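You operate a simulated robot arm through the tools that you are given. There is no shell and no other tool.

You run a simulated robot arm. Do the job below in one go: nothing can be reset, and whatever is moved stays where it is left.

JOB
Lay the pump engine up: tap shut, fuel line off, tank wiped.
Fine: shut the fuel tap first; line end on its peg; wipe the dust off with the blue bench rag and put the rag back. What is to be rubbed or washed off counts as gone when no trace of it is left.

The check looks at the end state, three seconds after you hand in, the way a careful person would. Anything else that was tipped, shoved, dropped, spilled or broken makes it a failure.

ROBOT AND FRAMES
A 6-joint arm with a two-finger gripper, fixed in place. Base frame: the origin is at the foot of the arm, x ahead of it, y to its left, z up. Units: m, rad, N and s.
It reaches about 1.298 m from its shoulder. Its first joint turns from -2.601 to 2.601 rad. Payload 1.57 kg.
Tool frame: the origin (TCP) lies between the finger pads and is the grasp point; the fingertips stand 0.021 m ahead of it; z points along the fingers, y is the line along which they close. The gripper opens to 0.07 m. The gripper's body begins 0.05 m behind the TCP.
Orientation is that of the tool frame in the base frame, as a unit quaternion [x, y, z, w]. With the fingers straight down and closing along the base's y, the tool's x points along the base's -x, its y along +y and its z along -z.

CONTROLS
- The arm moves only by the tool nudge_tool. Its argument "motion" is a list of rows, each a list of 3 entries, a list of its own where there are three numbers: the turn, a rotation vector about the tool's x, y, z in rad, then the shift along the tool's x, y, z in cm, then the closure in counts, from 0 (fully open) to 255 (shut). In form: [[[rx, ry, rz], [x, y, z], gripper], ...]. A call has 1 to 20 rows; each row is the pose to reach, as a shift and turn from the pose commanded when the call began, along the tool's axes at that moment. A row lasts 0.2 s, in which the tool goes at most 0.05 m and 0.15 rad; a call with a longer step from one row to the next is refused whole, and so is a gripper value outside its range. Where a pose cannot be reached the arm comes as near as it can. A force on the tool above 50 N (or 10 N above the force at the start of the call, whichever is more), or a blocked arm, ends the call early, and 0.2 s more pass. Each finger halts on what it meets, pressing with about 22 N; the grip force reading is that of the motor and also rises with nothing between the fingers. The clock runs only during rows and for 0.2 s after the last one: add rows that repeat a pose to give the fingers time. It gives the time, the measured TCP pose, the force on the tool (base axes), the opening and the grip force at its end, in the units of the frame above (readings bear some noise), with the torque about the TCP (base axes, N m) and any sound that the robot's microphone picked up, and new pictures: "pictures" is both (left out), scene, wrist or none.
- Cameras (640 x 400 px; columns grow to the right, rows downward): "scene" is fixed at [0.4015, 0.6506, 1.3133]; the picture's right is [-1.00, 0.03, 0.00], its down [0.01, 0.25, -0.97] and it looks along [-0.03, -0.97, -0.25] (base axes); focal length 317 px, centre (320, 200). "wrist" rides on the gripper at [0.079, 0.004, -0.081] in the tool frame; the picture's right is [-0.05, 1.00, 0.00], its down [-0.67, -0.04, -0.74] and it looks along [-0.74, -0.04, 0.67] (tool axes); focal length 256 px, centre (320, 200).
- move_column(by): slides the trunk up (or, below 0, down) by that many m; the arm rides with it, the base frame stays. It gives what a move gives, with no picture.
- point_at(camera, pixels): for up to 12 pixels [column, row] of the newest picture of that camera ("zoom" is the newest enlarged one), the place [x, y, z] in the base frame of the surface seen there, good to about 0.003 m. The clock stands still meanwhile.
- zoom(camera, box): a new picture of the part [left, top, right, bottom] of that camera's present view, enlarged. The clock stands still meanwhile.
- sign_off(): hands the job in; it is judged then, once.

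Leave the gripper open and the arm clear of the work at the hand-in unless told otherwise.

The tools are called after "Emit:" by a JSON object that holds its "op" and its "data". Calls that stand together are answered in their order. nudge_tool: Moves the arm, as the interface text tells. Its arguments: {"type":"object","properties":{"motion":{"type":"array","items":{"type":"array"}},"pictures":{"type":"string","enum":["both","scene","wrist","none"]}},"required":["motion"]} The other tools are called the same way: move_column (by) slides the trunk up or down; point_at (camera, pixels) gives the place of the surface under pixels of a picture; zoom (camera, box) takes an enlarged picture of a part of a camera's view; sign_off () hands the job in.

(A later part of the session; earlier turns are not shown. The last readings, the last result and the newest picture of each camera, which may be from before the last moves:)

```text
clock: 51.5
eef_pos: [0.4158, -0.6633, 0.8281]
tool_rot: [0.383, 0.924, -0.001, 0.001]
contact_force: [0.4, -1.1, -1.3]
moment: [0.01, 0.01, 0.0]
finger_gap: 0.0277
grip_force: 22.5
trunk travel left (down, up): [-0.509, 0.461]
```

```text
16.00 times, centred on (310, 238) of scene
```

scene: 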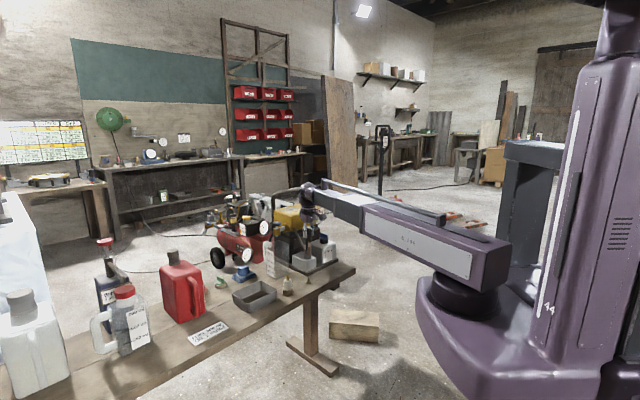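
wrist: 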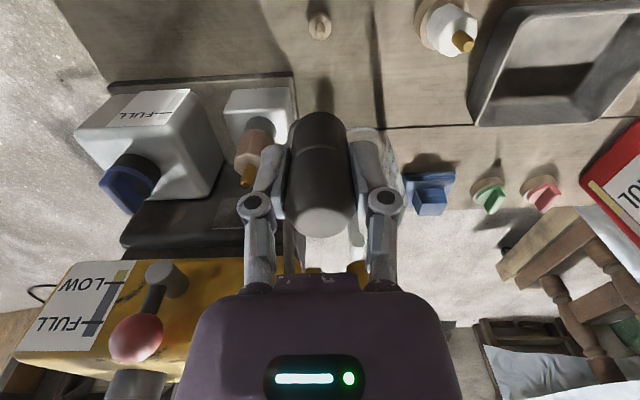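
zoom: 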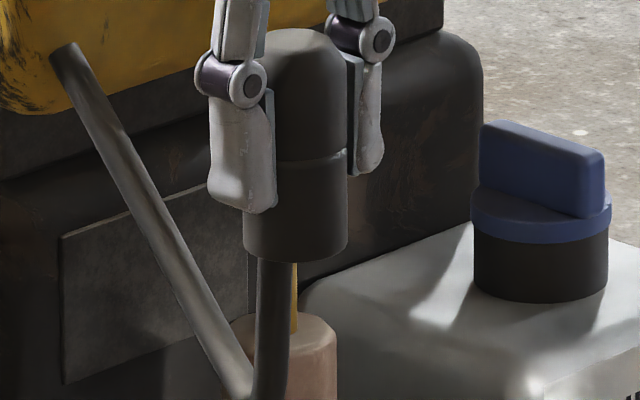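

Cap axis, TCP and pin agree within about 1 mm. I lower 16.5 cm (cap bottom about 1 cm above the pin) and check again.

Emit:
{"op": "move_column", "data": {"by": -0.1}}

Emit:
{"op": "move_column", "data": {"by": -0.065}}

Emit:
{"op": "nudge_tool", "data": {"motion": [[[0, 0, 0], [0, 0, 0], 255]]}}

Emit:
{"op": "zoom", "data": {"camera": "scene", "box": [288, 250, 328, 290]}}

Emit:
{"op": "zoom", "data": {"camera": "wrist", "box": [260, 50, 380, 170]}}

```text
clock: 52.8
eef_pos: [0.4156, -0.664, 0.7281]
tool_rot: [0.383, 0.924, 0.0, 0.002]
contact_force: [0.3, -0.1, -0.8]
moment: [0.02, 0.04, 0.01]
finger_gap: 0.0277
grip_force: 22.0
trunk travel left (down, up): [-0.409, 0.561]
```

```text
clock: 53.8
eef_pos: [0.4165, -0.6626, 0.6625]
tool_rot: [0.382, 0.924, 0.0, 0.002]
contact_force: [-0.7, 0.8, -1.0]
moment: [0.01, 0.01, -0.01]
finger_gap: 0.0275
grip_force: 22.5
trunk travel left (down, up): [-0.344, 0.626]
```

```text
clock: 54.2
eef_pos: [0.4149, -0.6633, 0.6627]
tool_rot: [0.382, 0.924, -0.001, 0.002]
contact_force: [-0.1, 0.3, 0.4]
moment: [0.0, -0.01, -0.01]
finger_gap: 0.0277
grip_force: 21.7
trunk travel left (down, up): [-0.344, 0.626]
```

scene: 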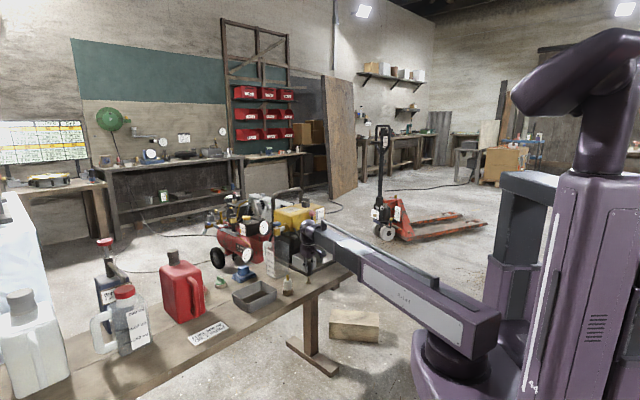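
wrist: 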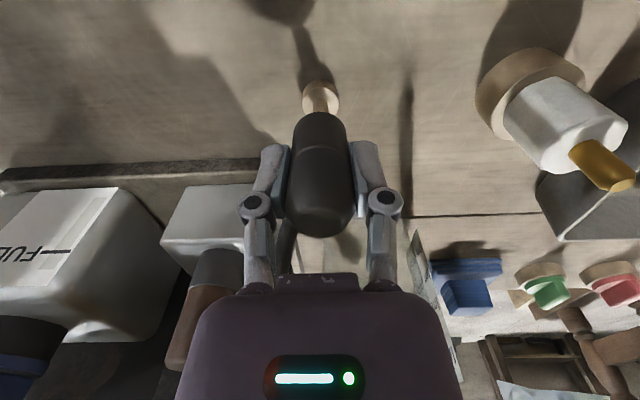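

```text
10.00 times, centred on (308, 270) of scene
```

zoom: 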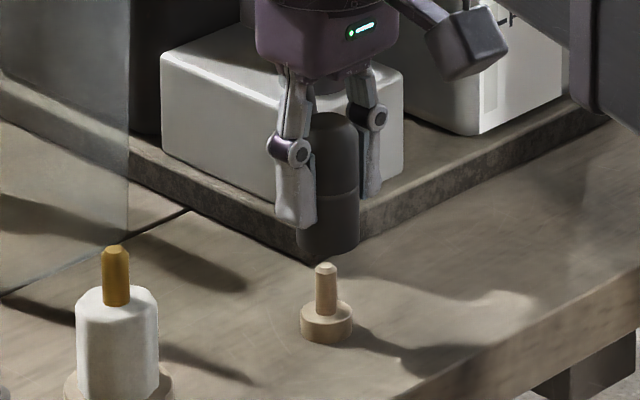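

```text
3.33 times, centred on (320, 110) of wrist
```

zoom: 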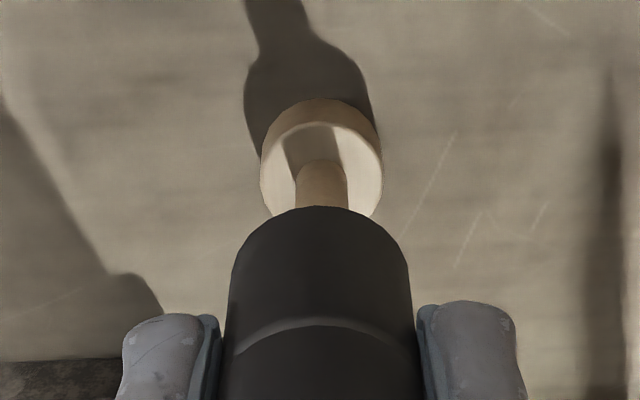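

Aligned in both views (pin under the cap's centre). I lower 1.5 cm to let the pin enter, watching the force.

Emit:
{"op": "move_column", "data": {"by": -0.015}}

Emit:
{"op": "move_column", "data": {"by": -0.008}}

Emit:
{"op": "nudge_tool", "data": {"motion": [[[0, 0, 0], [0, 0, 0], 255]], "pictures": "wrist"}}

Emit:
{"op": "zoom", "data": {"camera": "scene", "box": [288, 250, 328, 290]}}

```text
clock: 54.9
eef_pos: [0.4161, -0.6637, 0.648]
tool_rot: [0.383, 0.924, -0.001, 0.002]
contact_force: [0.2, 0.0, 0.0]
moment: [-0.04, 0.01, 0.0]
finger_gap: 0.0277
grip_force: 21.9
trunk travel left (down, up): [-0.329, 0.641]
```

```text
clock: 55.4
eef_pos: [0.4163, -0.6629, 0.6399]
tool_rot: [0.382, 0.924, -0.001, 0.003]
contact_force: [0.6, 0.1, 0.7]
moment: [0.01, 0.02, -0.03]
finger_gap: 0.028
grip_force: 21.7
trunk travel left (down, up): [-0.321, 0.649]
```

```text
clock: 55.8
eef_pos: [0.4154, -0.6622, 0.64]
tool_rot: [0.382, 0.924, -0.001, 0.002]
contact_force: [0.0, 0.3, -0.1]
moment: [0.0, 0.01, -0.02]
finger_gap: 0.028
grip_force: 21.8
trunk travel left (down, up): [-0.321, 0.649]
```

wrist: 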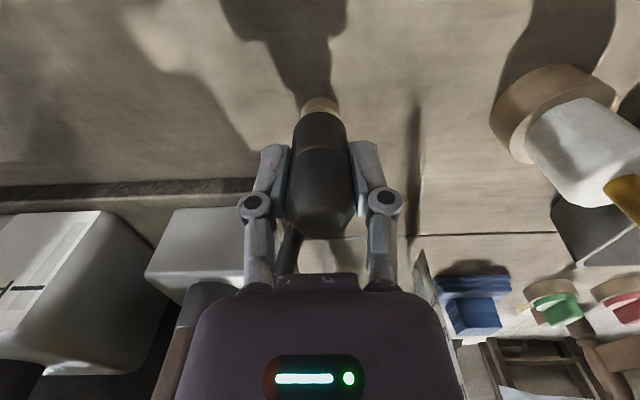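

```text
10.00 times, centred on (308, 270) of scene
```

zoom: 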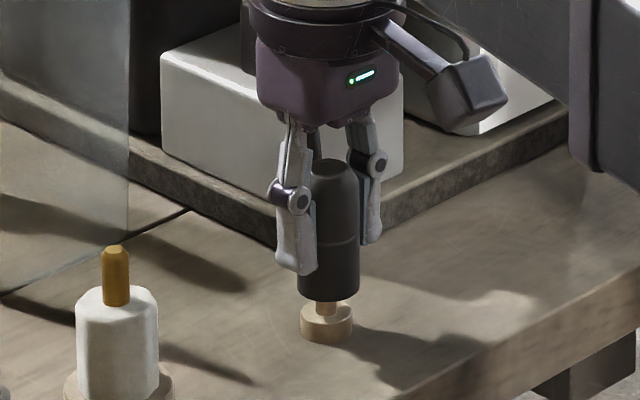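

The pin is going into the cap with no force. I lower another 8 mm, then in 3 mm steps until it seats on the disc.

Emit:
{"op": "move_column", "data": {"by": -0.007}}

Emit:
{"op": "move_column", "data": {"by": -0.003}}

Emit:
{"op": "nudge_tool", "data": {"motion": [[[0, 0, 0], [0, 0, 0], 255]], "pictures": "none"}}

Emit:
{"op": "zoom", "data": {"camera": "scene", "box": [298, 260, 322, 290]}}

```text
clock: 56.4
eef_pos: [0.415, -0.6638, 0.632]
tool_rot: [0.382, 0.924, -0.001, 0.002]
contact_force: [-0.5, 0.1, -0.9]
moment: [-0.02, 0.01, 0.01]
finger_gap: 0.0279
grip_force: 22.2
trunk travel left (down, up): [-0.314, 0.656]
```

```text
clock: 56.9
eef_pos: [0.4151, -0.663, 0.6309]
tool_rot: [0.383, 0.924, -0.001, 0.002]
contact_force: [-0.6, 0.4, -1.2]
moment: [0.0, -0.02, -0.01]
finger_gap: 0.0277
grip_force: 22.1
trunk travel left (down, up): [-0.311, 0.659]
```

```text
clock: 57.3
eef_pos: [0.415, -0.6638, 0.6298]
tool_rot: [0.382, 0.924, -0.001, 0.002]
contact_force: [1.0, -0.5, -1.1]
moment: [0.0, -0.01, -0.01]
finger_gap: 0.0281
grip_force: 21.8
trunk travel left (down, up): [-0.311, 0.659]
```

```text
13.33 times, centred on (310, 275) of scene
```

zoom: 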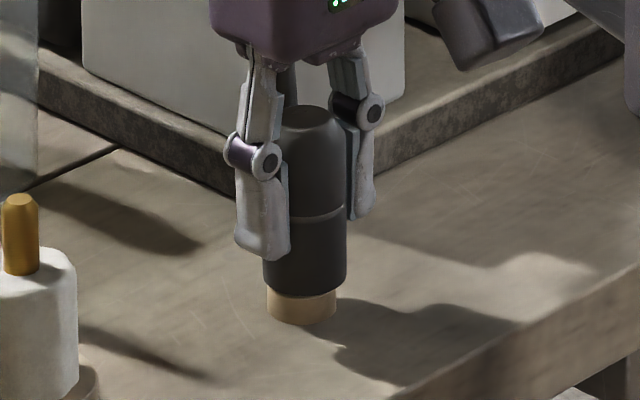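

The cap's bottom is at or within a millimetre or two of the disc. One more 2 mm step to feel for contact.

Emit:
{"op": "move_column", "data": {"by": -0.002}}

Emit:
{"op": "nudge_tool", "data": {"motion": [[[0, 0, 0], [0, 0, 0], 255]], "pictures": "none"}}

```text
clock: 57.8
eef_pos: [0.4155, -0.6633, 0.6271]
tool_rot: [0.383, 0.924, 0.0, 0.002]
contact_force: [0.0, -0.7, -0.8]
moment: [0.0, 0.0, 0.02]
finger_gap: 0.0275
grip_force: 22.3
trunk travel left (down, up): [-0.309, 0.661]
```

```text
clock: 58.2
eef_pos: [0.4157, -0.6617, 0.6285]
tool_rot: [0.382, 0.924, -0.001, 0.001]
contact_force: [-0.2, 1.2, -0.4]
moment: [0.0, 0.04, 0.0]
finger_gap: 0.0277
grip_force: 22.4
trunk travel left (down, up): [-0.309, 0.661]
```

Still no contact force. Another 2 mm.

Emit:
{"op": "move_column", "data": {"by": -0.002}}

Emit:
{"op": "nudge_tool", "data": {"motion": [[[0, 0, 0], [0, 0, 0], 255]], "pictures": "none"}}

Emit:
{"op": "zoom", "data": {"camera": "scene", "box": [298, 260, 322, 290]}}

```text
clock: 58.7
eef_pos: [0.415, -0.6628, 0.6273]
tool_rot: [0.383, 0.924, -0.002, 0.002]
contact_force: [1.0, -2.8, 15.9]
moment: [-0.13, -0.12, -0.02]
finger_gap: 0.028
grip_force: 21.8
trunk travel left (down, up): [-0.307, 0.663]
```

```text
clock: 59.1
eef_pos: [0.4156, -0.6643, 0.6275]
tool_rot: [0.383, 0.924, 0.0, 0.002]
contact_force: [1.9, -3.1, 16.2]
moment: [-0.14, -0.08, 0.02]
finger_gap: 0.0281
grip_force: 21.9
trunk travel left (down, up): [-0.307, 0.663]
```

```text
13.33 times, centred on (310, 275) of scene
```

zoom: 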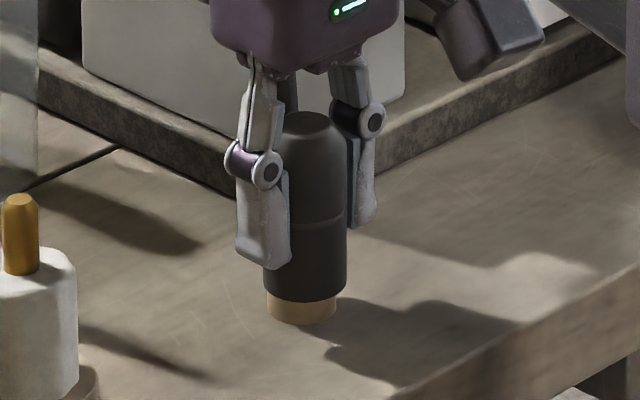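

Seated: 16 N upward contact. I relieve by 1 mm, then open the fingers to about 5.5 cm.

Emit:
{"op": "move_column", "data": {"by": 0.0015}}

Emit:
{"op": "nudge_tool", "data": {"motion": [[[0, 0, 0], [0, 0, 0], 140], [[0, 0, 0], [0, 0, 0], 100], [[0, 0, 0], [0, 0, 0], 60], [[0, 0, 0], [0, 0, 0], 60]]}}

Emit:
{"op": "zoom", "data": {"camera": "scene", "box": [288, 250, 328, 290]}}

```text
clock: 59.6
eef_pos: [0.4156, -0.6634, 0.6263]
tool_rot: [0.382, 0.924, 0.0, 0.0]
contact_force: [0.5, -0.2, -0.7]
moment: [-0.01, 0.02, -0.01]
finger_gap: 0.028
grip_force: 22.2
trunk travel left (down, up): [-0.309, 0.661]
```

```text
clock: 60.6
eef_pos: [0.4143, -0.6623, 0.6279]
tool_rot: [0.382, 0.924, -0.001, 0.001]
contact_force: [-0.2, 0.6, -0.1]
moment: [0.0, 0.01, -0.02]
finger_gap: 0.0535
grip_force: 0.0
trunk travel left (down, up): [-0.309, 0.661]
```

scene: 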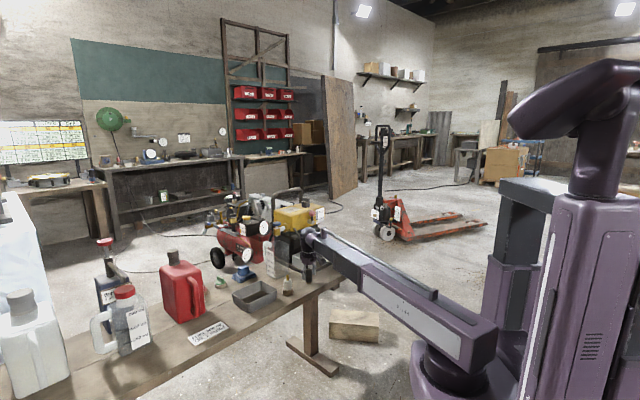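
wrist: 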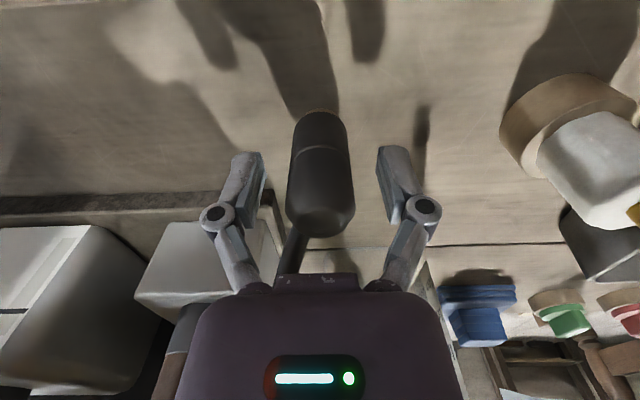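

```text
10.00 times, centred on (308, 270) of scene
```

zoom: 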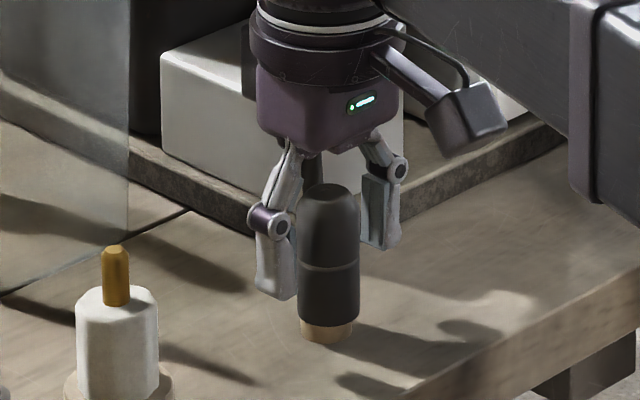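

The line end stands upright on its peg, free of the fingers. I raise 15 cm straight up and verify it stays.

Emit:
{"op": "move_column", "data": {"by": 0.15}}

Emit:
{"op": "nudge_tool", "data": {"motion": [[[0, 0, 0], [0, 0, 0], 60]]}}

Emit:
{"op": "zoom", "data": {"camera": "scene", "box": [270, 215, 350, 295]}}

Emit:
{"op": "point_at", "data": {"camera": "scene", "pixels": [[180, 258], [172, 250], [190, 262], [110, 240], [125, 295], [243, 268], [236, 279], [250, 282], [272, 240], [290, 195], [275, 190], [298, 189]]}}

```text
clock: 62.4
eef_pos: [0.4165, -0.6629, 0.7772]
tool_rot: [0.382, 0.924, 0.0, 0.001]
contact_force: [0.2, -0.8, 0.5]
moment: [0.02, 0.0, 0.01]
finger_gap: 0.0538
grip_force: 0.0
trunk travel left (down, up): [-0.459, 0.511]
```

```text
clock: 62.8
eef_pos: [0.4155, -0.6627, 0.778]
tool_rot: [0.383, 0.924, -0.001, 0.001]
contact_force: [0.3, 0.5, 0.2]
moment: [-0.01, 0.01, -0.03]
finger_gap: 0.0535
grip_force: 0.0
trunk travel left (down, up): [-0.459, 0.511]
```

scene: 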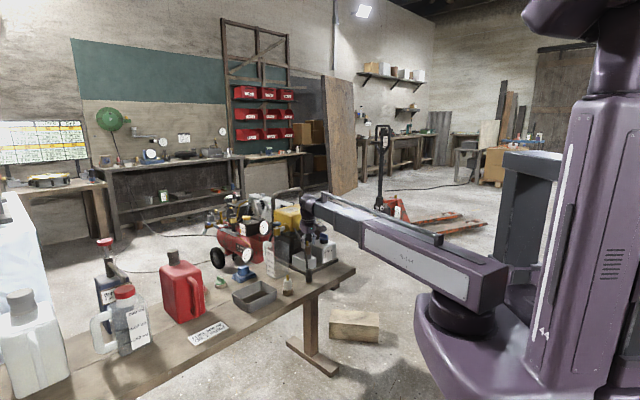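
wrist: 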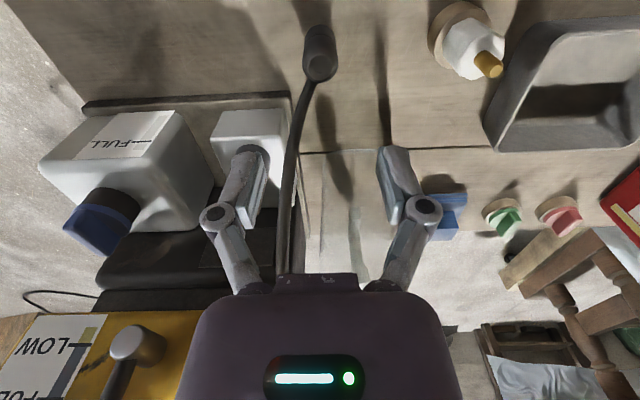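

```text
5.00 times, centred on (310, 255) of scene
```

zoom: 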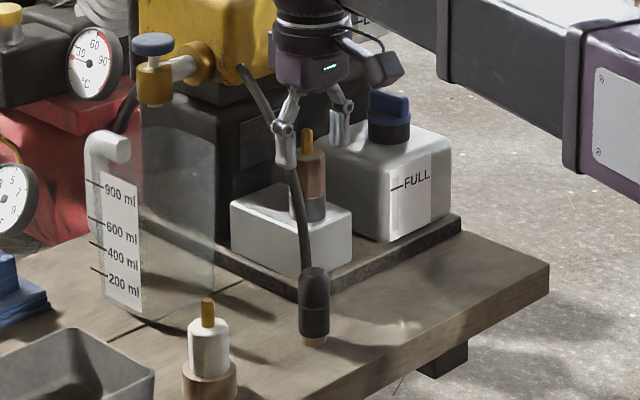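

```text
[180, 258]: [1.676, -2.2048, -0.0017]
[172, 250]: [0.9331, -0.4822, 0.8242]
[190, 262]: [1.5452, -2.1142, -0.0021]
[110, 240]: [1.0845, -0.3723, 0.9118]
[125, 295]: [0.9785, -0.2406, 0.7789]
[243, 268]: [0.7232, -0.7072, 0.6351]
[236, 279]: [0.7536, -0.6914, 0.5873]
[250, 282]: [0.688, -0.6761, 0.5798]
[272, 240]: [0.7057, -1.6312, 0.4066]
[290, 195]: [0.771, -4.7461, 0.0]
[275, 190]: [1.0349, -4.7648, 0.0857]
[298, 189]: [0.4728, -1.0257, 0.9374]
```

The line end stands on its peg with the hose trailing back to the tank; nothing spilled. Now for the rag near (0.722,−0.705): I go along the bench (+18.7 cm in tool y) at this height, then in by 12 cm, passing well clear of plug, tray, jug and the blue-wheel spout.

Emit:
{"op": "nudge_tool", "data": {"motion": [[[0, 0, 0], [0, 4, 0], 0], [[0, 0, 0], [0, 8, 0], 0], [[0, 0, 0], [0, 12, 0], 0], [[0, 0, 0], [0, 16, 0], 0], [[0, 0, 0], [0, 18.7, 0], 0], [[0, 0, 0], [-4, 18.7, 0], 0], [[0, 0, 0], [-8, 18.7, 0], 0], [[0, 0, 0], [-12, 18.7, 0], 0], [[0, 0, 0], [-12, 18.7, 0], 0]]}}

Emit:
{"op": "zoom", "data": {"camera": "wrist", "box": [240, 20, 420, 200]}}

Emit:
{"op": "zoom", "data": {"camera": "scene", "box": [220, 255, 270, 290]}}

```text
clock: 64.8
eef_pos: [0.633, -0.617, 0.7775]
tool_rot: [0.383, 0.924, -0.001, 0.001]
contact_force: [0.9, 0.7, -0.6]
moment: [0.0, 0.03, 0.03]
finger_gap: 0.0701
grip_force: 0.1
trunk travel left (down, up): [-0.459, 0.511]
```

scene: 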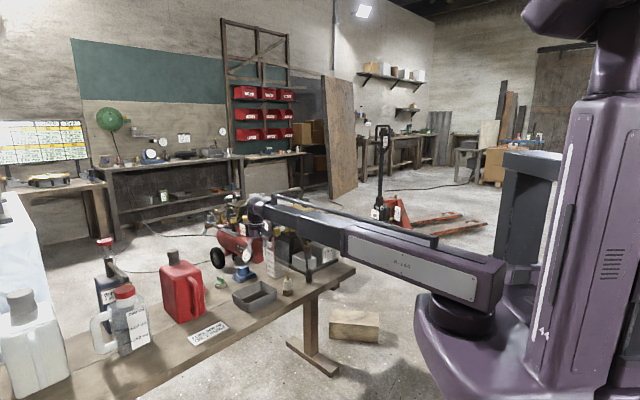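
wrist: 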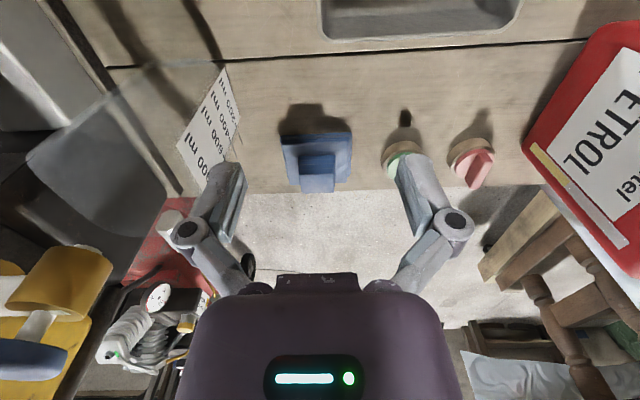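

```text
2.22 times, centred on (330, 110) of wrist
```

zoom: 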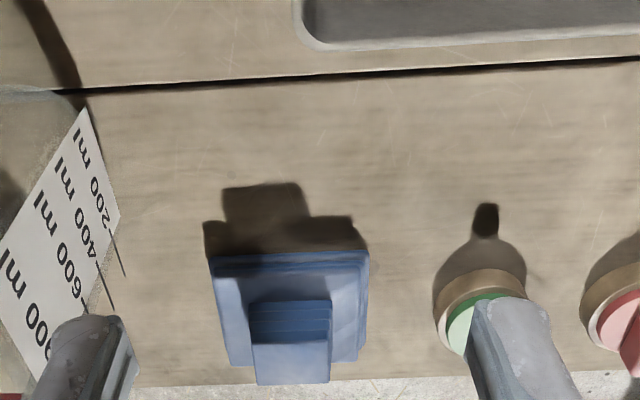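

```text
11.43 times, centred on (245, 272) of scene
```

zoom: 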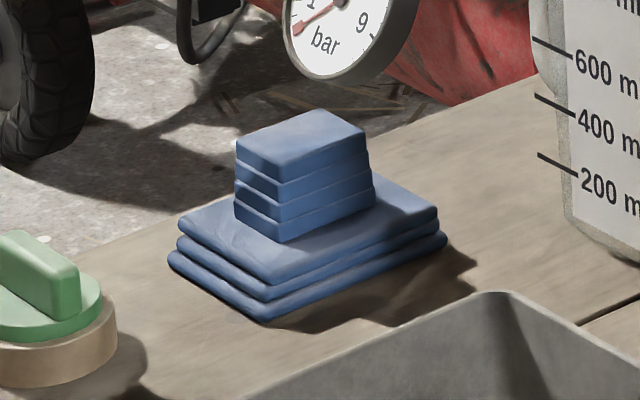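

The rag is a flat folded pad with an upright folded block in its middle, aligned with the bench. I measure its pad and block.

Emit:
{"op": "point_at", "data": {"camera": "zoom", "pixels": [[300, 130], [245, 145], [360, 135], [285, 160], [240, 200], [370, 190], [190, 220], [265, 275], [430, 210], [300, 260], [170, 265], [265, 315]]}}

Emit:
{"op": "point_at", "data": {"camera": "wrist", "pixels": [[302, 178], [334, 178], [318, 178], [302, 186], [334, 186], [302, 160], [334, 160], [286, 135], [350, 135], [290, 170], [346, 170], [318, 140]]}}

```text
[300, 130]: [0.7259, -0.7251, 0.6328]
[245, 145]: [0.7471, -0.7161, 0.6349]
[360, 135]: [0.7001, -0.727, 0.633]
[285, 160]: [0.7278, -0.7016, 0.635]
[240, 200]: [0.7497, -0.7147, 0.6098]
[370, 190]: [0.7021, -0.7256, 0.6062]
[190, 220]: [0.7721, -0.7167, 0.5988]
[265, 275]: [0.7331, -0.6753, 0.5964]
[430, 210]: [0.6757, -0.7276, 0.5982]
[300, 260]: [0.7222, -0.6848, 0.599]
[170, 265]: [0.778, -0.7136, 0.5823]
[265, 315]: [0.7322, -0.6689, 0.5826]
```

```text
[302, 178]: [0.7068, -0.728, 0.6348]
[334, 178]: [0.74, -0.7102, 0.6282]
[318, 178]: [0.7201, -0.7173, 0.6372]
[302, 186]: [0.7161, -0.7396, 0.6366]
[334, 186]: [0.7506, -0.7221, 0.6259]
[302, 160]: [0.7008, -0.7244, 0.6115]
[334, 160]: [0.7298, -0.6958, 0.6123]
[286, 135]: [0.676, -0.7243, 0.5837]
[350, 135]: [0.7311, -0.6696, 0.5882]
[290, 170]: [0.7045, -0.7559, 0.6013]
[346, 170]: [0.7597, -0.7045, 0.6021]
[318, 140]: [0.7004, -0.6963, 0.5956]
```

Rag pad: about 8.4×6.5 cm, top z 0.599; block 4.6×2.9 cm, top z 0.635, centred at (0.725,−0.721). I move in 13.9 cm over the block at this height and check the centring.

Emit:
{"op": "nudge_tool", "data": {"motion": [[[0, 0, 0], [-4, -0.3, 0], 0], [[0, 0, 0], [-8, -0.6, 0], 0], [[0, 0, 0], [-12, -0.8, 0], 0], [[0, 0, 0], [-13.86, -0.83, 0], 0], [[0, 0, 0], [-13.86, -0.83, 0], 0]]}}

Emit:
{"op": "zoom", "data": {"camera": "wrist", "box": [240, 0, 400, 160]}}

```text
clock: 66.0
eef_pos: [0.7261, -0.7202, 0.7777]
tool_rot: [0.383, 0.924, 0.0, 0.001]
contact_force: [0.3, 0.7, 0.7]
moment: [-0.01, 0.01, -0.01]
finger_gap: 0.0702
grip_force: 0.1
trunk travel left (down, up): [-0.459, 0.511]
```

scene: 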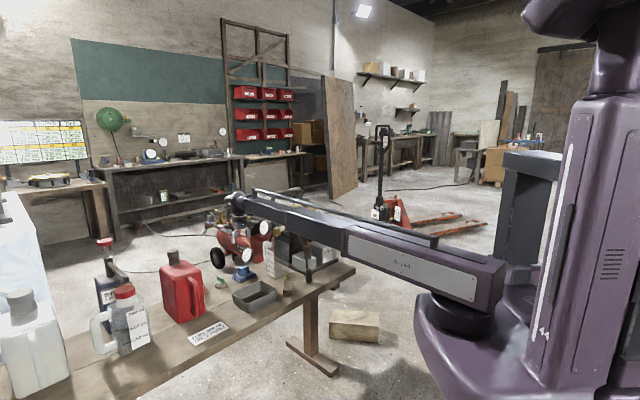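
wrist: 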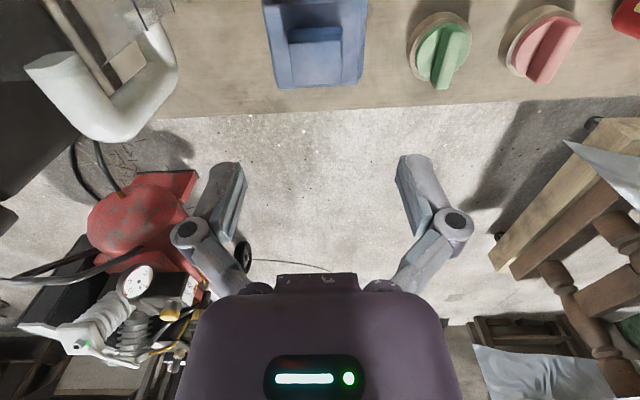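

```text
2.50 times, centred on (320, 80) of wrist
```

zoom: 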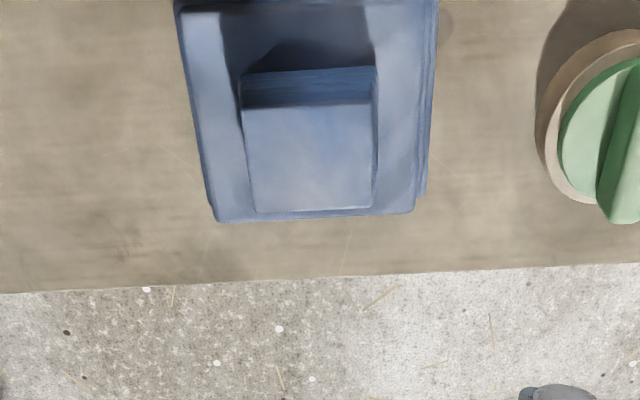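

The block's top centre is at about (316,63) while the tool axis passes (320,62), so I'm about 3 mm off sideways. I also check how near the white jug handle is.

Emit:
{"op": "point_at", "data": {"camera": "wrist", "pixels": [[316, 62], [292, 45], [340, 45], [294, 80], [338, 80], [172, 50], [150, 100], [100, 130], [140, 50], [60, 70], [160, 30], [440, 50]]}}

```text
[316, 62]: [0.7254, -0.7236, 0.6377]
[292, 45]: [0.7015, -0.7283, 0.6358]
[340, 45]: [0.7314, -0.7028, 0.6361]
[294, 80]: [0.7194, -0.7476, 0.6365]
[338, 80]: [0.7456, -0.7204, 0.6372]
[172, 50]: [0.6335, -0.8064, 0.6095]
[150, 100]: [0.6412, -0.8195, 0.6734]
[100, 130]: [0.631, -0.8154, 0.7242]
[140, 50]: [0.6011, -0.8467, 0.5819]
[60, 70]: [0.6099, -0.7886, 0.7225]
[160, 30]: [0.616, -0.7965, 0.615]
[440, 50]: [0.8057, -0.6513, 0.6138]
```

The block centre is at s≈0, so I shift −0.4 cm in tool y; the handle is 7 cm away from the finger. Then I lower 15 cm in two steps to TCP z≈0.628 (tips 8 mm above the pad).

Emit:
{"op": "nudge_tool", "data": {"motion": [[[0, 0, 0], [-0.1, -0.4, 0], 0], [[0, 0, 0], [-0.1, -0.4, 0], 0]], "pictures": "none"}}

Emit:
{"op": "move_column", "data": {"by": -0.1}}

Emit:
{"op": "move_column", "data": {"by": -0.049}}

Emit:
{"op": "nudge_tool", "data": {"motion": [[[0, 0, 0], [0, 0, 0], 0]]}}

Emit:
{"op": "zoom", "data": {"camera": "scene", "box": [210, 235, 275, 290]}}

```text
clock: 66.6
eef_pos: [0.723, -0.7236, 0.777]
tool_rot: [0.383, 0.924, 0.0, 0.002]
contact_force: [-0.5, -0.6, -0.3]
moment: [0.05, 0.02, -0.03]
finger_gap: 0.0699
grip_force: 0.0
trunk travel left (down, up): [-0.459, 0.511]
```

```text
clock: 67.9
eef_pos: [0.7231, -0.7237, 0.6781]
tool_rot: [0.383, 0.924, 0.0, 0.002]
contact_force: [-0.1, -0.5, -0.7]
moment: [0.0, -0.01, -0.03]
finger_gap: 0.07
grip_force: 0.0
trunk travel left (down, up): [-0.359, 0.611]
```

```text
clock: 68.8
eef_pos: [0.7227, -0.7239, 0.6275]
tool_rot: [0.382, 0.924, -0.001, 0.001]
contact_force: [-0.2, -0.2, 0.1]
moment: [0.02, 0.0, 0.0]
finger_gap: 0.0701
grip_force: 0.1
trunk travel left (down, up): [-0.31, 0.66]
```

```text
clock: 69.2
eef_pos: [0.7242, -0.7245, 0.6282]
tool_rot: [0.382, 0.924, 0.0, 0.002]
contact_force: [-0.5, 0.2, 0.3]
moment: [0.0, -0.04, -0.01]
finger_gap: 0.0699
grip_force: 0.0
trunk travel left (down, up): [-0.31, 0.66]
```

scene: 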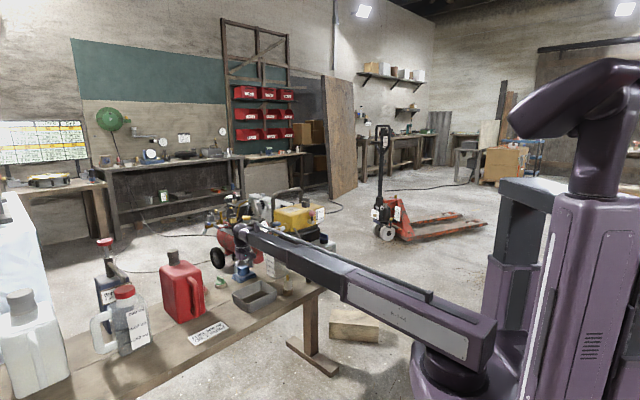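
wrist: 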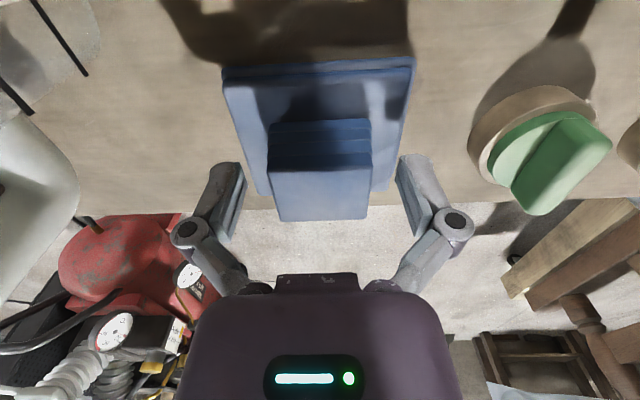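

```text
7.27 times, centred on (242, 262) of scene
```

zoom: 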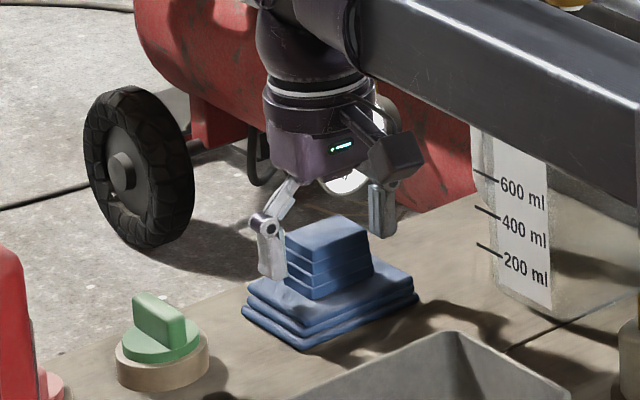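

The block is centred between the fingers. I close on it.

Emit:
{"op": "nudge_tool", "data": {"motion": [[[0, 0, 0], [0, 0, 0], 80], [[0, 0, 0], [0, 0, 0], 160], [[0, 0, 0], [0, 0, 0], 255], [[0, 0, 0], [0, 0, 0], 255]], "pictures": "wrist"}}

Emit:
{"op": "move_column", "data": {"by": 0.03}}

Emit:
{"op": "nudge_tool", "data": {"motion": [[[0, 0, 0], [0, 0, 0], 255]]}}

Emit:
{"op": "zoom", "data": {"camera": "scene", "box": [210, 235, 275, 290]}}

```text
clock: 70.2
eef_pos: [0.7238, -0.7232, 0.6278]
tool_rot: [0.383, 0.924, -0.001, 0.001]
contact_force: [0.9, -0.1, 3.2]
moment: [-0.02, 0.06, 0.01]
finger_gap: 0.0432
grip_force: 22.0
trunk travel left (down, up): [-0.31, 0.66]
```

wrist: 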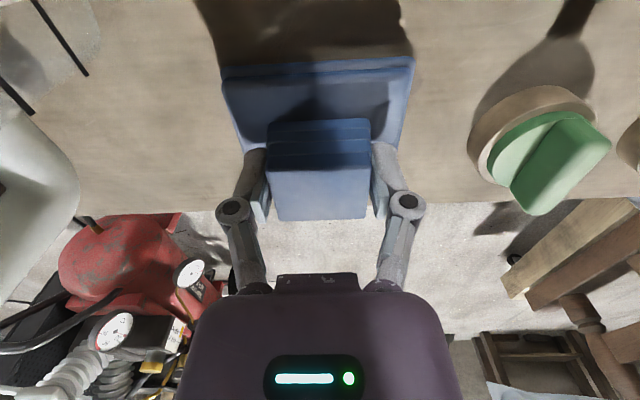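

```text
clock: 71.0
eef_pos: [0.7233, -0.7235, 0.6589]
tool_rot: [0.382, 0.924, -0.001, 0.001]
contact_force: [0.5, 0.0, -0.2]
moment: [0.0, 0.02, -0.02]
finger_gap: 0.0432
grip_force: 21.6
trunk travel left (down, up): [-0.34, 0.63]
```

```text
clock: 71.4
eef_pos: [0.723, -0.7246, 0.6585]
tool_rot: [0.383, 0.924, 0.0, 0.001]
contact_force: [0.7, 0.1, -0.6]
moment: [-0.02, 0.0, 0.0]
finger_gap: 0.0432
grip_force: 21.9
trunk travel left (down, up): [-0.34, 0.63]
```

scene: 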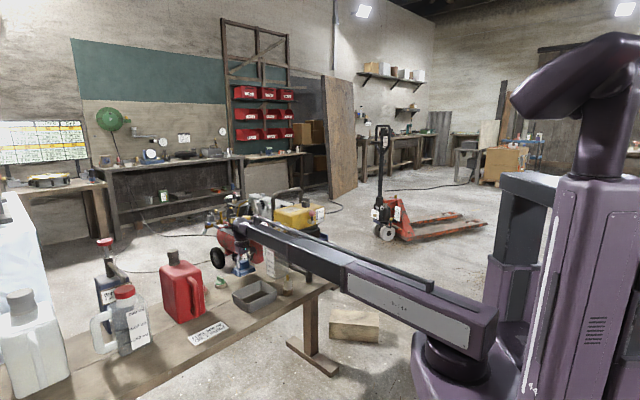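
wrist: 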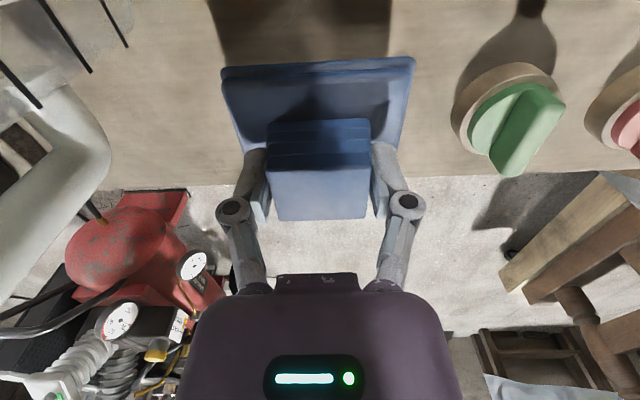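

```text
7.27 times, centred on (242, 262) of scene
```

zoom: 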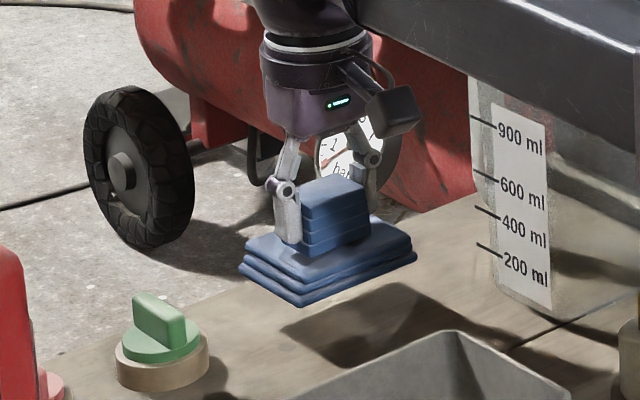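

The rag is held level; its underside is 4.8 cm below the TCP. I raise 0.38 m, then move out toward the robot side and along to in front of the tank for a look at the dusty patch.

Emit:
{"op": "move_column", "data": {"by": 0.38}}

Emit:
{"op": "nudge_tool", "data": {"motion": [[[0, 0, 0], [4, 0, 0], 255], [[0, 0, 0], [8, 0, 0], 255], [[0, 0, 0], [12, -2, 0], 255], [[0, 0, 0], [16, -5, 0], 255], [[0, 0, 0], [19, -8, 0], 255], [[0, 0, 0], [20, -12, 0], 255], [[0, 0, 0], [20, -16, 0], 255], [[0, 0, 0], [20, -20, 0], 255], [[0, 0, 0], [20, -24.5, 0], 255], [[0, 0, 0], [20, -24.5, 0], 255]]}}

Emit:
{"op": "zoom", "data": {"camera": "scene", "box": [255, 170, 335, 230]}}

```text
clock: 75.1
eef_pos: [0.7231, -0.7237, 1.0379]
tool_rot: [0.383, 0.924, 0.0, 0.001]
contact_force: [0.0, 1.0, -1.2]
moment: [0.0, 0.0, -0.03]
finger_gap: 0.0433
grip_force: 21.9
trunk travel left (down, up): [-0.72, 0.25]
```

```text
clock: 77.3
eef_pos: [0.4048, -0.755, 1.0386]
tool_rot: [0.383, 0.924, -0.001, 0.001]
contact_force: [0.8, 0.1, -0.8]
moment: [0.01, 0.0, 0.02]
finger_gap: 0.0433
grip_force: 22.0
trunk travel left (down, up): [-0.72, 0.25]
```

scene: 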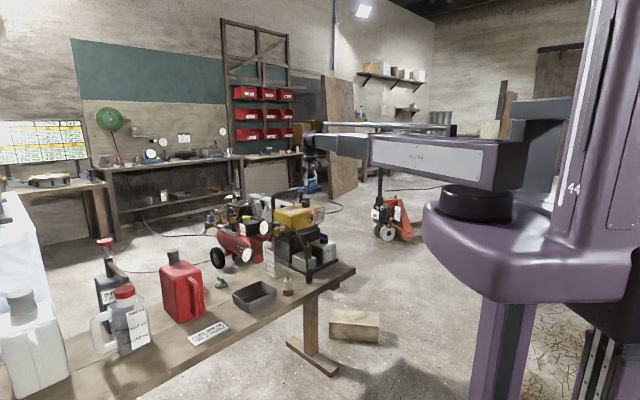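
wrist: 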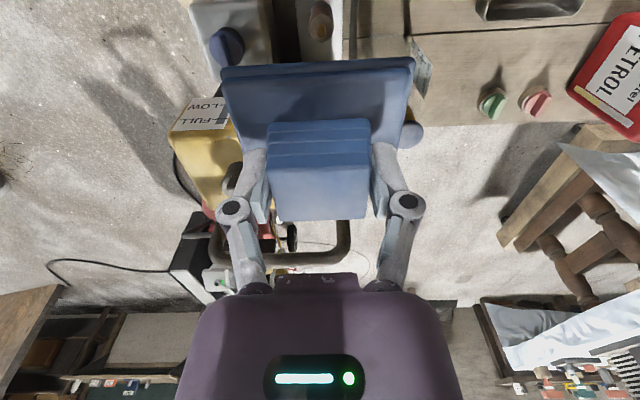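

```text
6.67 times, centred on (295, 200) of scene
```

zoom: 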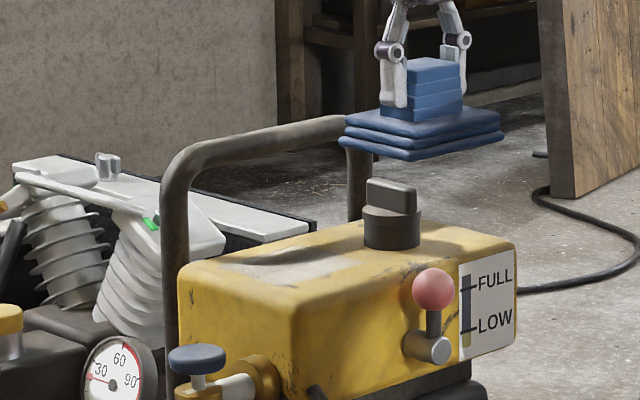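

The scene camera now sees the tank top freely: the grey dusty patch lies on the left half, between tank's left end and the filler cap. I zoom in and measure its outline, the cap and the handle.

Emit:
{"op": "zoom", "data": {"camera": "scene", "box": [272, 192, 324, 218]}}

Emit:
{"op": "point_at", "data": {"camera": "zoom", "pixels": [[130, 160], [230, 205], [330, 165], [250, 125], [60, 160], [200, 230], [420, 120], [330, 120], [300, 95], [300, 50], [400, 90], [500, 150]]}}

Emit:
{"op": "point_at", "data": {"camera": "scene", "pixels": [[277, 200], [275, 210], [283, 191], [290, 189], [297, 187], [299, 195], [280, 193], [305, 197], [305, 194], [312, 196], [300, 203], [276, 193]]}}

```text
12.31 times, centred on (298, 205) of scene
```

zoom: 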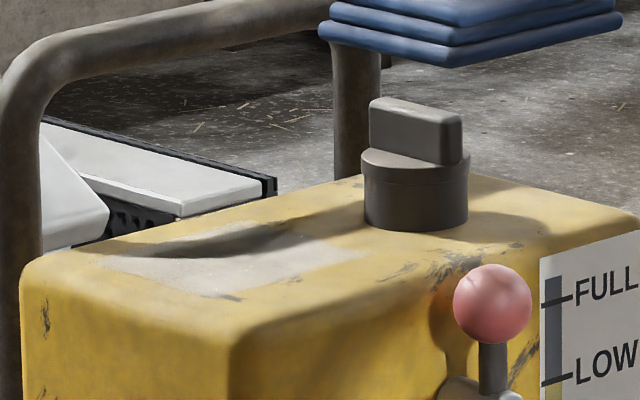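

```text
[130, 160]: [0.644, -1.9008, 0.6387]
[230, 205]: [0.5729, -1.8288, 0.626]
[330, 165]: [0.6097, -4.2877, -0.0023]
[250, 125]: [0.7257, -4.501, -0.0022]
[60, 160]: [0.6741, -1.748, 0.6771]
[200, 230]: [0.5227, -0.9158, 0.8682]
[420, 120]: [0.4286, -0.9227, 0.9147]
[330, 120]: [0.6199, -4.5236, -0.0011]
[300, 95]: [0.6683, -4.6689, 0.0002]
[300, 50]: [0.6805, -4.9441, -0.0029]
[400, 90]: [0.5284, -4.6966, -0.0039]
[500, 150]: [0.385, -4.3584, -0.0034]
```

```text
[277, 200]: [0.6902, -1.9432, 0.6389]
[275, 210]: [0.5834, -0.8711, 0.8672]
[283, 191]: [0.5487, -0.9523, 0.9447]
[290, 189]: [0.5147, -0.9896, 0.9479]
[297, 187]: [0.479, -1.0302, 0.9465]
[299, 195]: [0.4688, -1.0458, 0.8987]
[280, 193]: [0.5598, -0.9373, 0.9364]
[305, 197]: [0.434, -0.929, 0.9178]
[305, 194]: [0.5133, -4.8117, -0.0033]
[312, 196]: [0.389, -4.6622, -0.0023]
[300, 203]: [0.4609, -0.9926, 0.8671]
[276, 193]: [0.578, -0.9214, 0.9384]
```

I query points on the patch itself in a fresh zoom, including the tank's top edges.

Emit:
{"op": "zoom", "data": {"camera": "scene", "box": [272, 205, 304, 225]}}

Emit:
{"op": "point_at", "data": {"camera": "scene", "pixels": [[280, 210], [290.5, 212.5], [301.5, 209], [293, 207.5], [285, 209], [296, 208.5], [291, 210.5], [275, 211], [291, 216], [302, 206], [310, 207], [278, 213]]}}

```text
16.00 times, centred on (288, 215) of scene
```

zoom: 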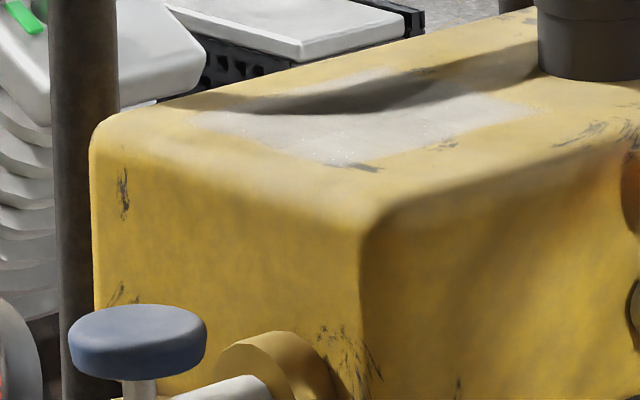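

```text
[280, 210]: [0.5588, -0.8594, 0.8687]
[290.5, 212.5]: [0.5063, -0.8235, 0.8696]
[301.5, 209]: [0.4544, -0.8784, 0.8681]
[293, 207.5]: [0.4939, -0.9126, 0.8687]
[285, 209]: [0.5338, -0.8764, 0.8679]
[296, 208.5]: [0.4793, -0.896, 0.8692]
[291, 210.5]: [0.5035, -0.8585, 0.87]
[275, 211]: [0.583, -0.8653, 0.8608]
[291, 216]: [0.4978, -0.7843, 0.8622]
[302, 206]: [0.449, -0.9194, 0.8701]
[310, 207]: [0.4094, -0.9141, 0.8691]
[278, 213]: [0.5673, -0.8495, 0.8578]
```

The patch spans about 8.7×6.2 cm, centred near s=−0.257, d=−0.971 in tank axes ((0.505,−0.868) in base), z 0.869; cap begins 3 cm beyond it, handle bar 5.5 cm behind it with its top at z 0.95. I move the rag over the patch centre at this safe height and check.

Emit:
{"op": "nudge_tool", "data": {"motion": [[[0, 0, 0], [-4, -0.2, 0], 255], [[0, 0, 0], [-8, -0.4, 0], 255], [[0, 0, 0], [-12, -0.6, 0], 255], [[0, 0, 0], [-15, -0.74, 0], 255], [[0, 0, 0], [-15, -0.74, 0], 255]]}}

Emit:
{"op": "zoom", "data": {"camera": "scene", "box": [260, 175, 324, 215]}}

```text
clock: 78.5
eef_pos: [0.5098, -0.8655, 1.0377]
tool_rot: [0.383, 0.924, -0.002, 0.002]
contact_force: [-0.8, 0.1, -0.5]
moment: [0.03, 0.01, -0.02]
finger_gap: 0.0434
grip_force: 22.0
trunk travel left (down, up): [-0.72, 0.25]
```

scene: 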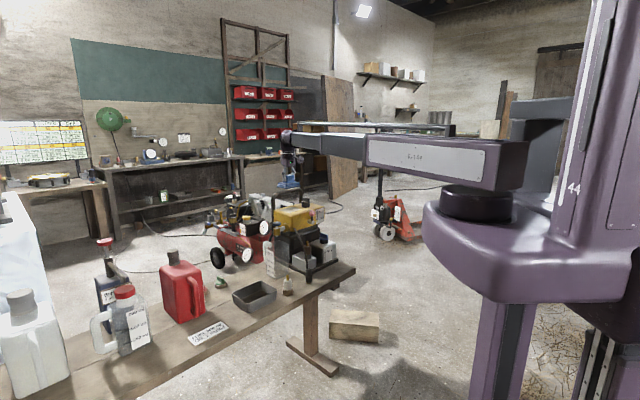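
wrist: 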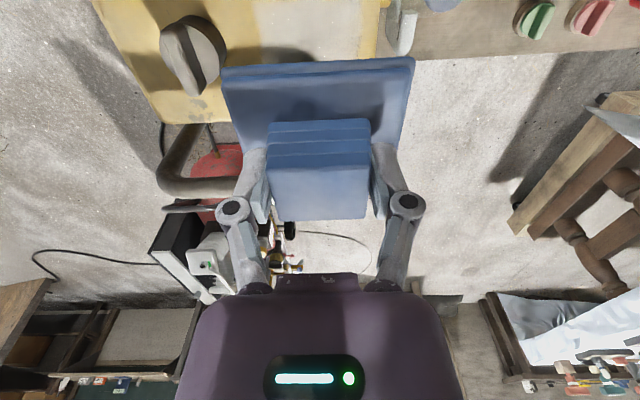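

```text
10.00 times, centred on (292, 195) of scene
```

zoom: 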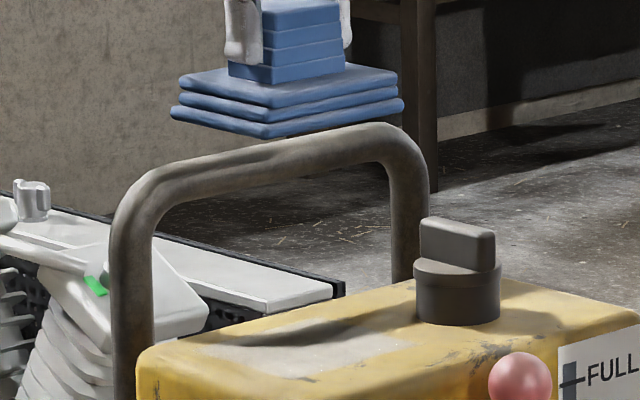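

The rag is above the patch. I lower 10 cm (rag underside to about z 0.890, 2 cm above the tank).

Emit:
{"op": "move_column", "data": {"by": -0.1}}

Emit:
{"op": "nudge_tool", "data": {"motion": [[[0, 0, 0], [0, 0, 0], 255]]}}

Emit:
{"op": "zoom", "data": {"camera": "scene", "box": [260, 180, 324, 220]}}

```text
clock: 79.8
eef_pos: [0.5109, -0.865, 0.9376]
tool_rot: [0.382, 0.924, -0.001, 0.002]
contact_force: [-0.3, -0.4, 0.5]
moment: [-0.03, -0.02, -0.02]
finger_gap: 0.0432
grip_force: 21.7
trunk travel left (down, up): [-0.62, 0.35]
```

```text
clock: 80.2
eef_pos: [0.5111, -0.8656, 0.938]
tool_rot: [0.383, 0.924, 0.0, 0.001]
contact_force: [-0.2, 0.6, -0.5]
moment: [0.0, 0.0, 0.01]
finger_gap: 0.0433
grip_force: 21.6
trunk travel left (down, up): [-0.62, 0.35]
```

scene: 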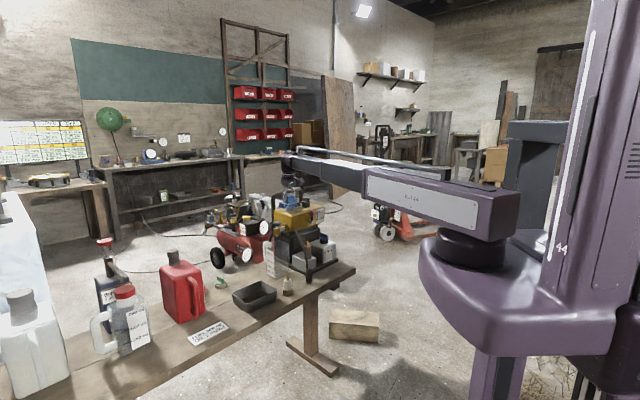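
wrist: 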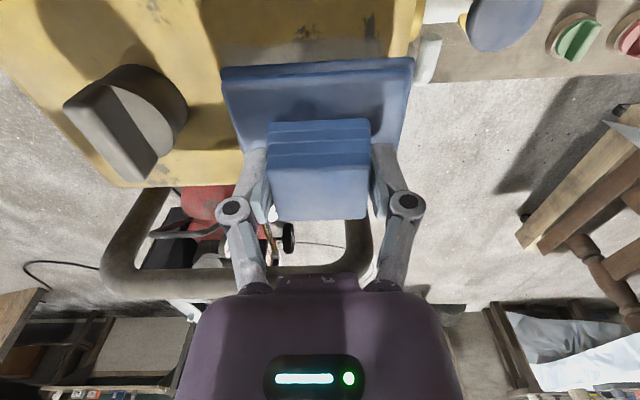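

```text
10.00 times, centred on (292, 200) of scene
```

zoom: 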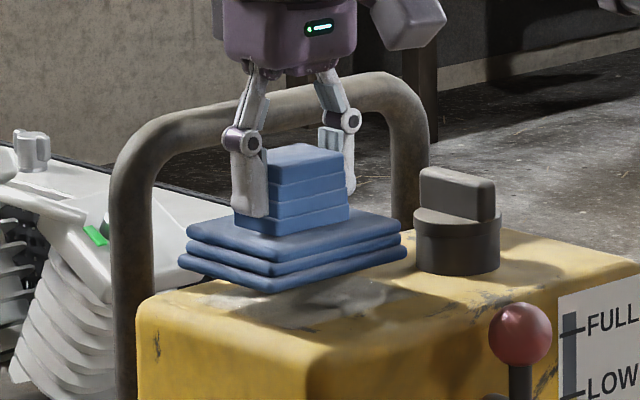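

Clear of handle and cap. I lower 1.8 cm, then 2 mm steps until the force shows contact.

Emit:
{"op": "move_column", "data": {"by": -0.018}}

Emit:
{"op": "move_column", "data": {"by": -0.002}}

Emit:
{"op": "move_column", "data": {"by": -0.0015}}

```text
clock: 80.8
eef_pos: [0.5109, -0.866, 0.9199]
tool_rot: [0.383, 0.924, -0.001, 0.002]
contact_force: [0.1, -0.6, 0.0]
moment: [0.0, -0.04, -0.01]
finger_gap: 0.0431
grip_force: 21.9
trunk travel left (down, up): [-0.602, 0.368]
```

```text
clock: 81.4
eef_pos: [0.5095, -0.8664, 0.9187]
tool_rot: [0.382, 0.924, -0.001, 0.001]
contact_force: [0.9, -0.5, 3.7]
moment: [-0.07, 0.0, 0.0]
finger_gap: 0.0433
grip_force: 22.1
trunk travel left (down, up): [-0.6, 0.37]
```

```text
clock: 81.9
eef_pos: [0.5106, -0.8653, 0.92]
tool_rot: [0.383, 0.924, -0.001, 0.003]
contact_force: [3.9, -6.2, 22.0]
moment: [-0.09, -0.01, 0.01]
finger_gap: 0.0432
grip_force: 22.4
trunk travel left (down, up): [-0.598, 0.372]
```

Contact, 22 N — a bit heavy. I ease off 0.8 mm to about 12 N before rubbing.

Emit:
{"op": "move_column", "data": {"by": 0.0008}}

```text
clock: 82.4
eef_pos: [0.5093, -0.866, 0.9187]
tool_rot: [0.383, 0.924, -0.001, 0.002]
contact_force: [3.7, -6.5, 15.5]
moment: [-0.22, -0.11, 0.04]
finger_gap: 0.0436
grip_force: 22.0
trunk travel left (down, up): [-0.599, 0.371]
```

Contact about 15 N. I rub: first a careful stroke along the tank, +3 cm and −2.8 cm, to see that the rag slides with the gripper.

Emit:
{"op": "nudge_tool", "data": {"motion": [[[0, 0, 0], [0, 1, 0], 255], [[0, 0, 0], [0, 2, 0], 255], [[0, 0, 0], [0, 3, 0], 255], [[0, 0, 0], [0, 2, 0], 255], [[0, 0, 0], [0, 1, 0], 255], [[0, 0, 0], [0, 0, 0], 255], [[0, 0, 0], [0, -1, 0], 255], [[0, 0, 0], [0, -2, 0], 255], [[0, 0, 0], [0, -2.8, 0], 255], [[0, 0, 0], [0, -1.5, 0], 255], [[0, 0, 0], [0, 0, 0], 255]]}}

Emit:
{"op": "zoom", "data": {"camera": "scene", "box": [260, 185, 324, 225]}}

```text
clock: 84.8
eef_pos: [0.5091, -0.8647, 0.9188]
tool_rot: [0.382, 0.924, -0.001, 0.002]
contact_force: [-1.4, -2.0, 8.1]
moment: [-0.23, 0.23, 0.07]
finger_gap: 0.0434
grip_force: 22.4
trunk travel left (down, up): [-0.599, 0.371]
```

scene: 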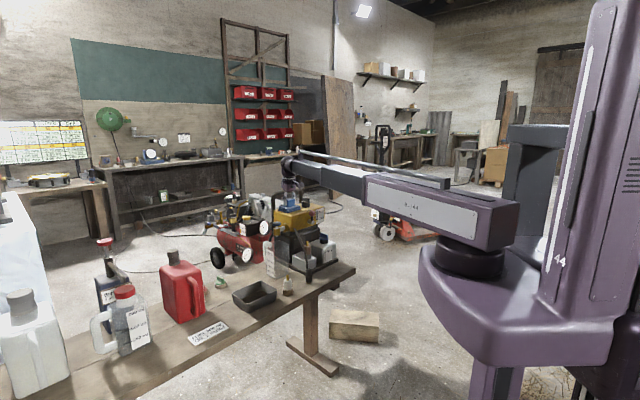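
wrist: 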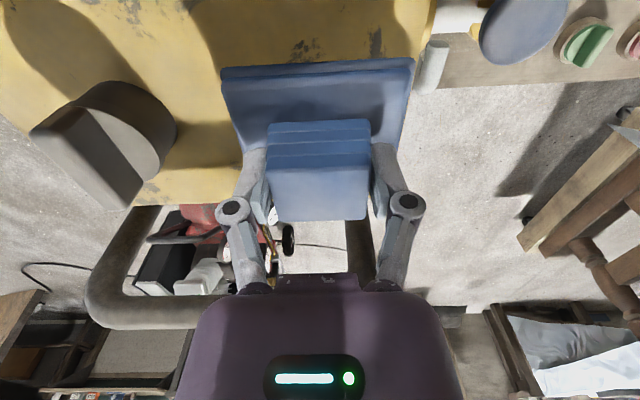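

```text
10.00 times, centred on (292, 205) of scene
```

zoom: 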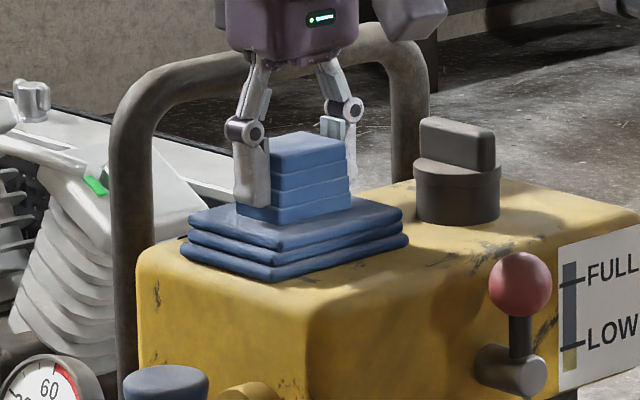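

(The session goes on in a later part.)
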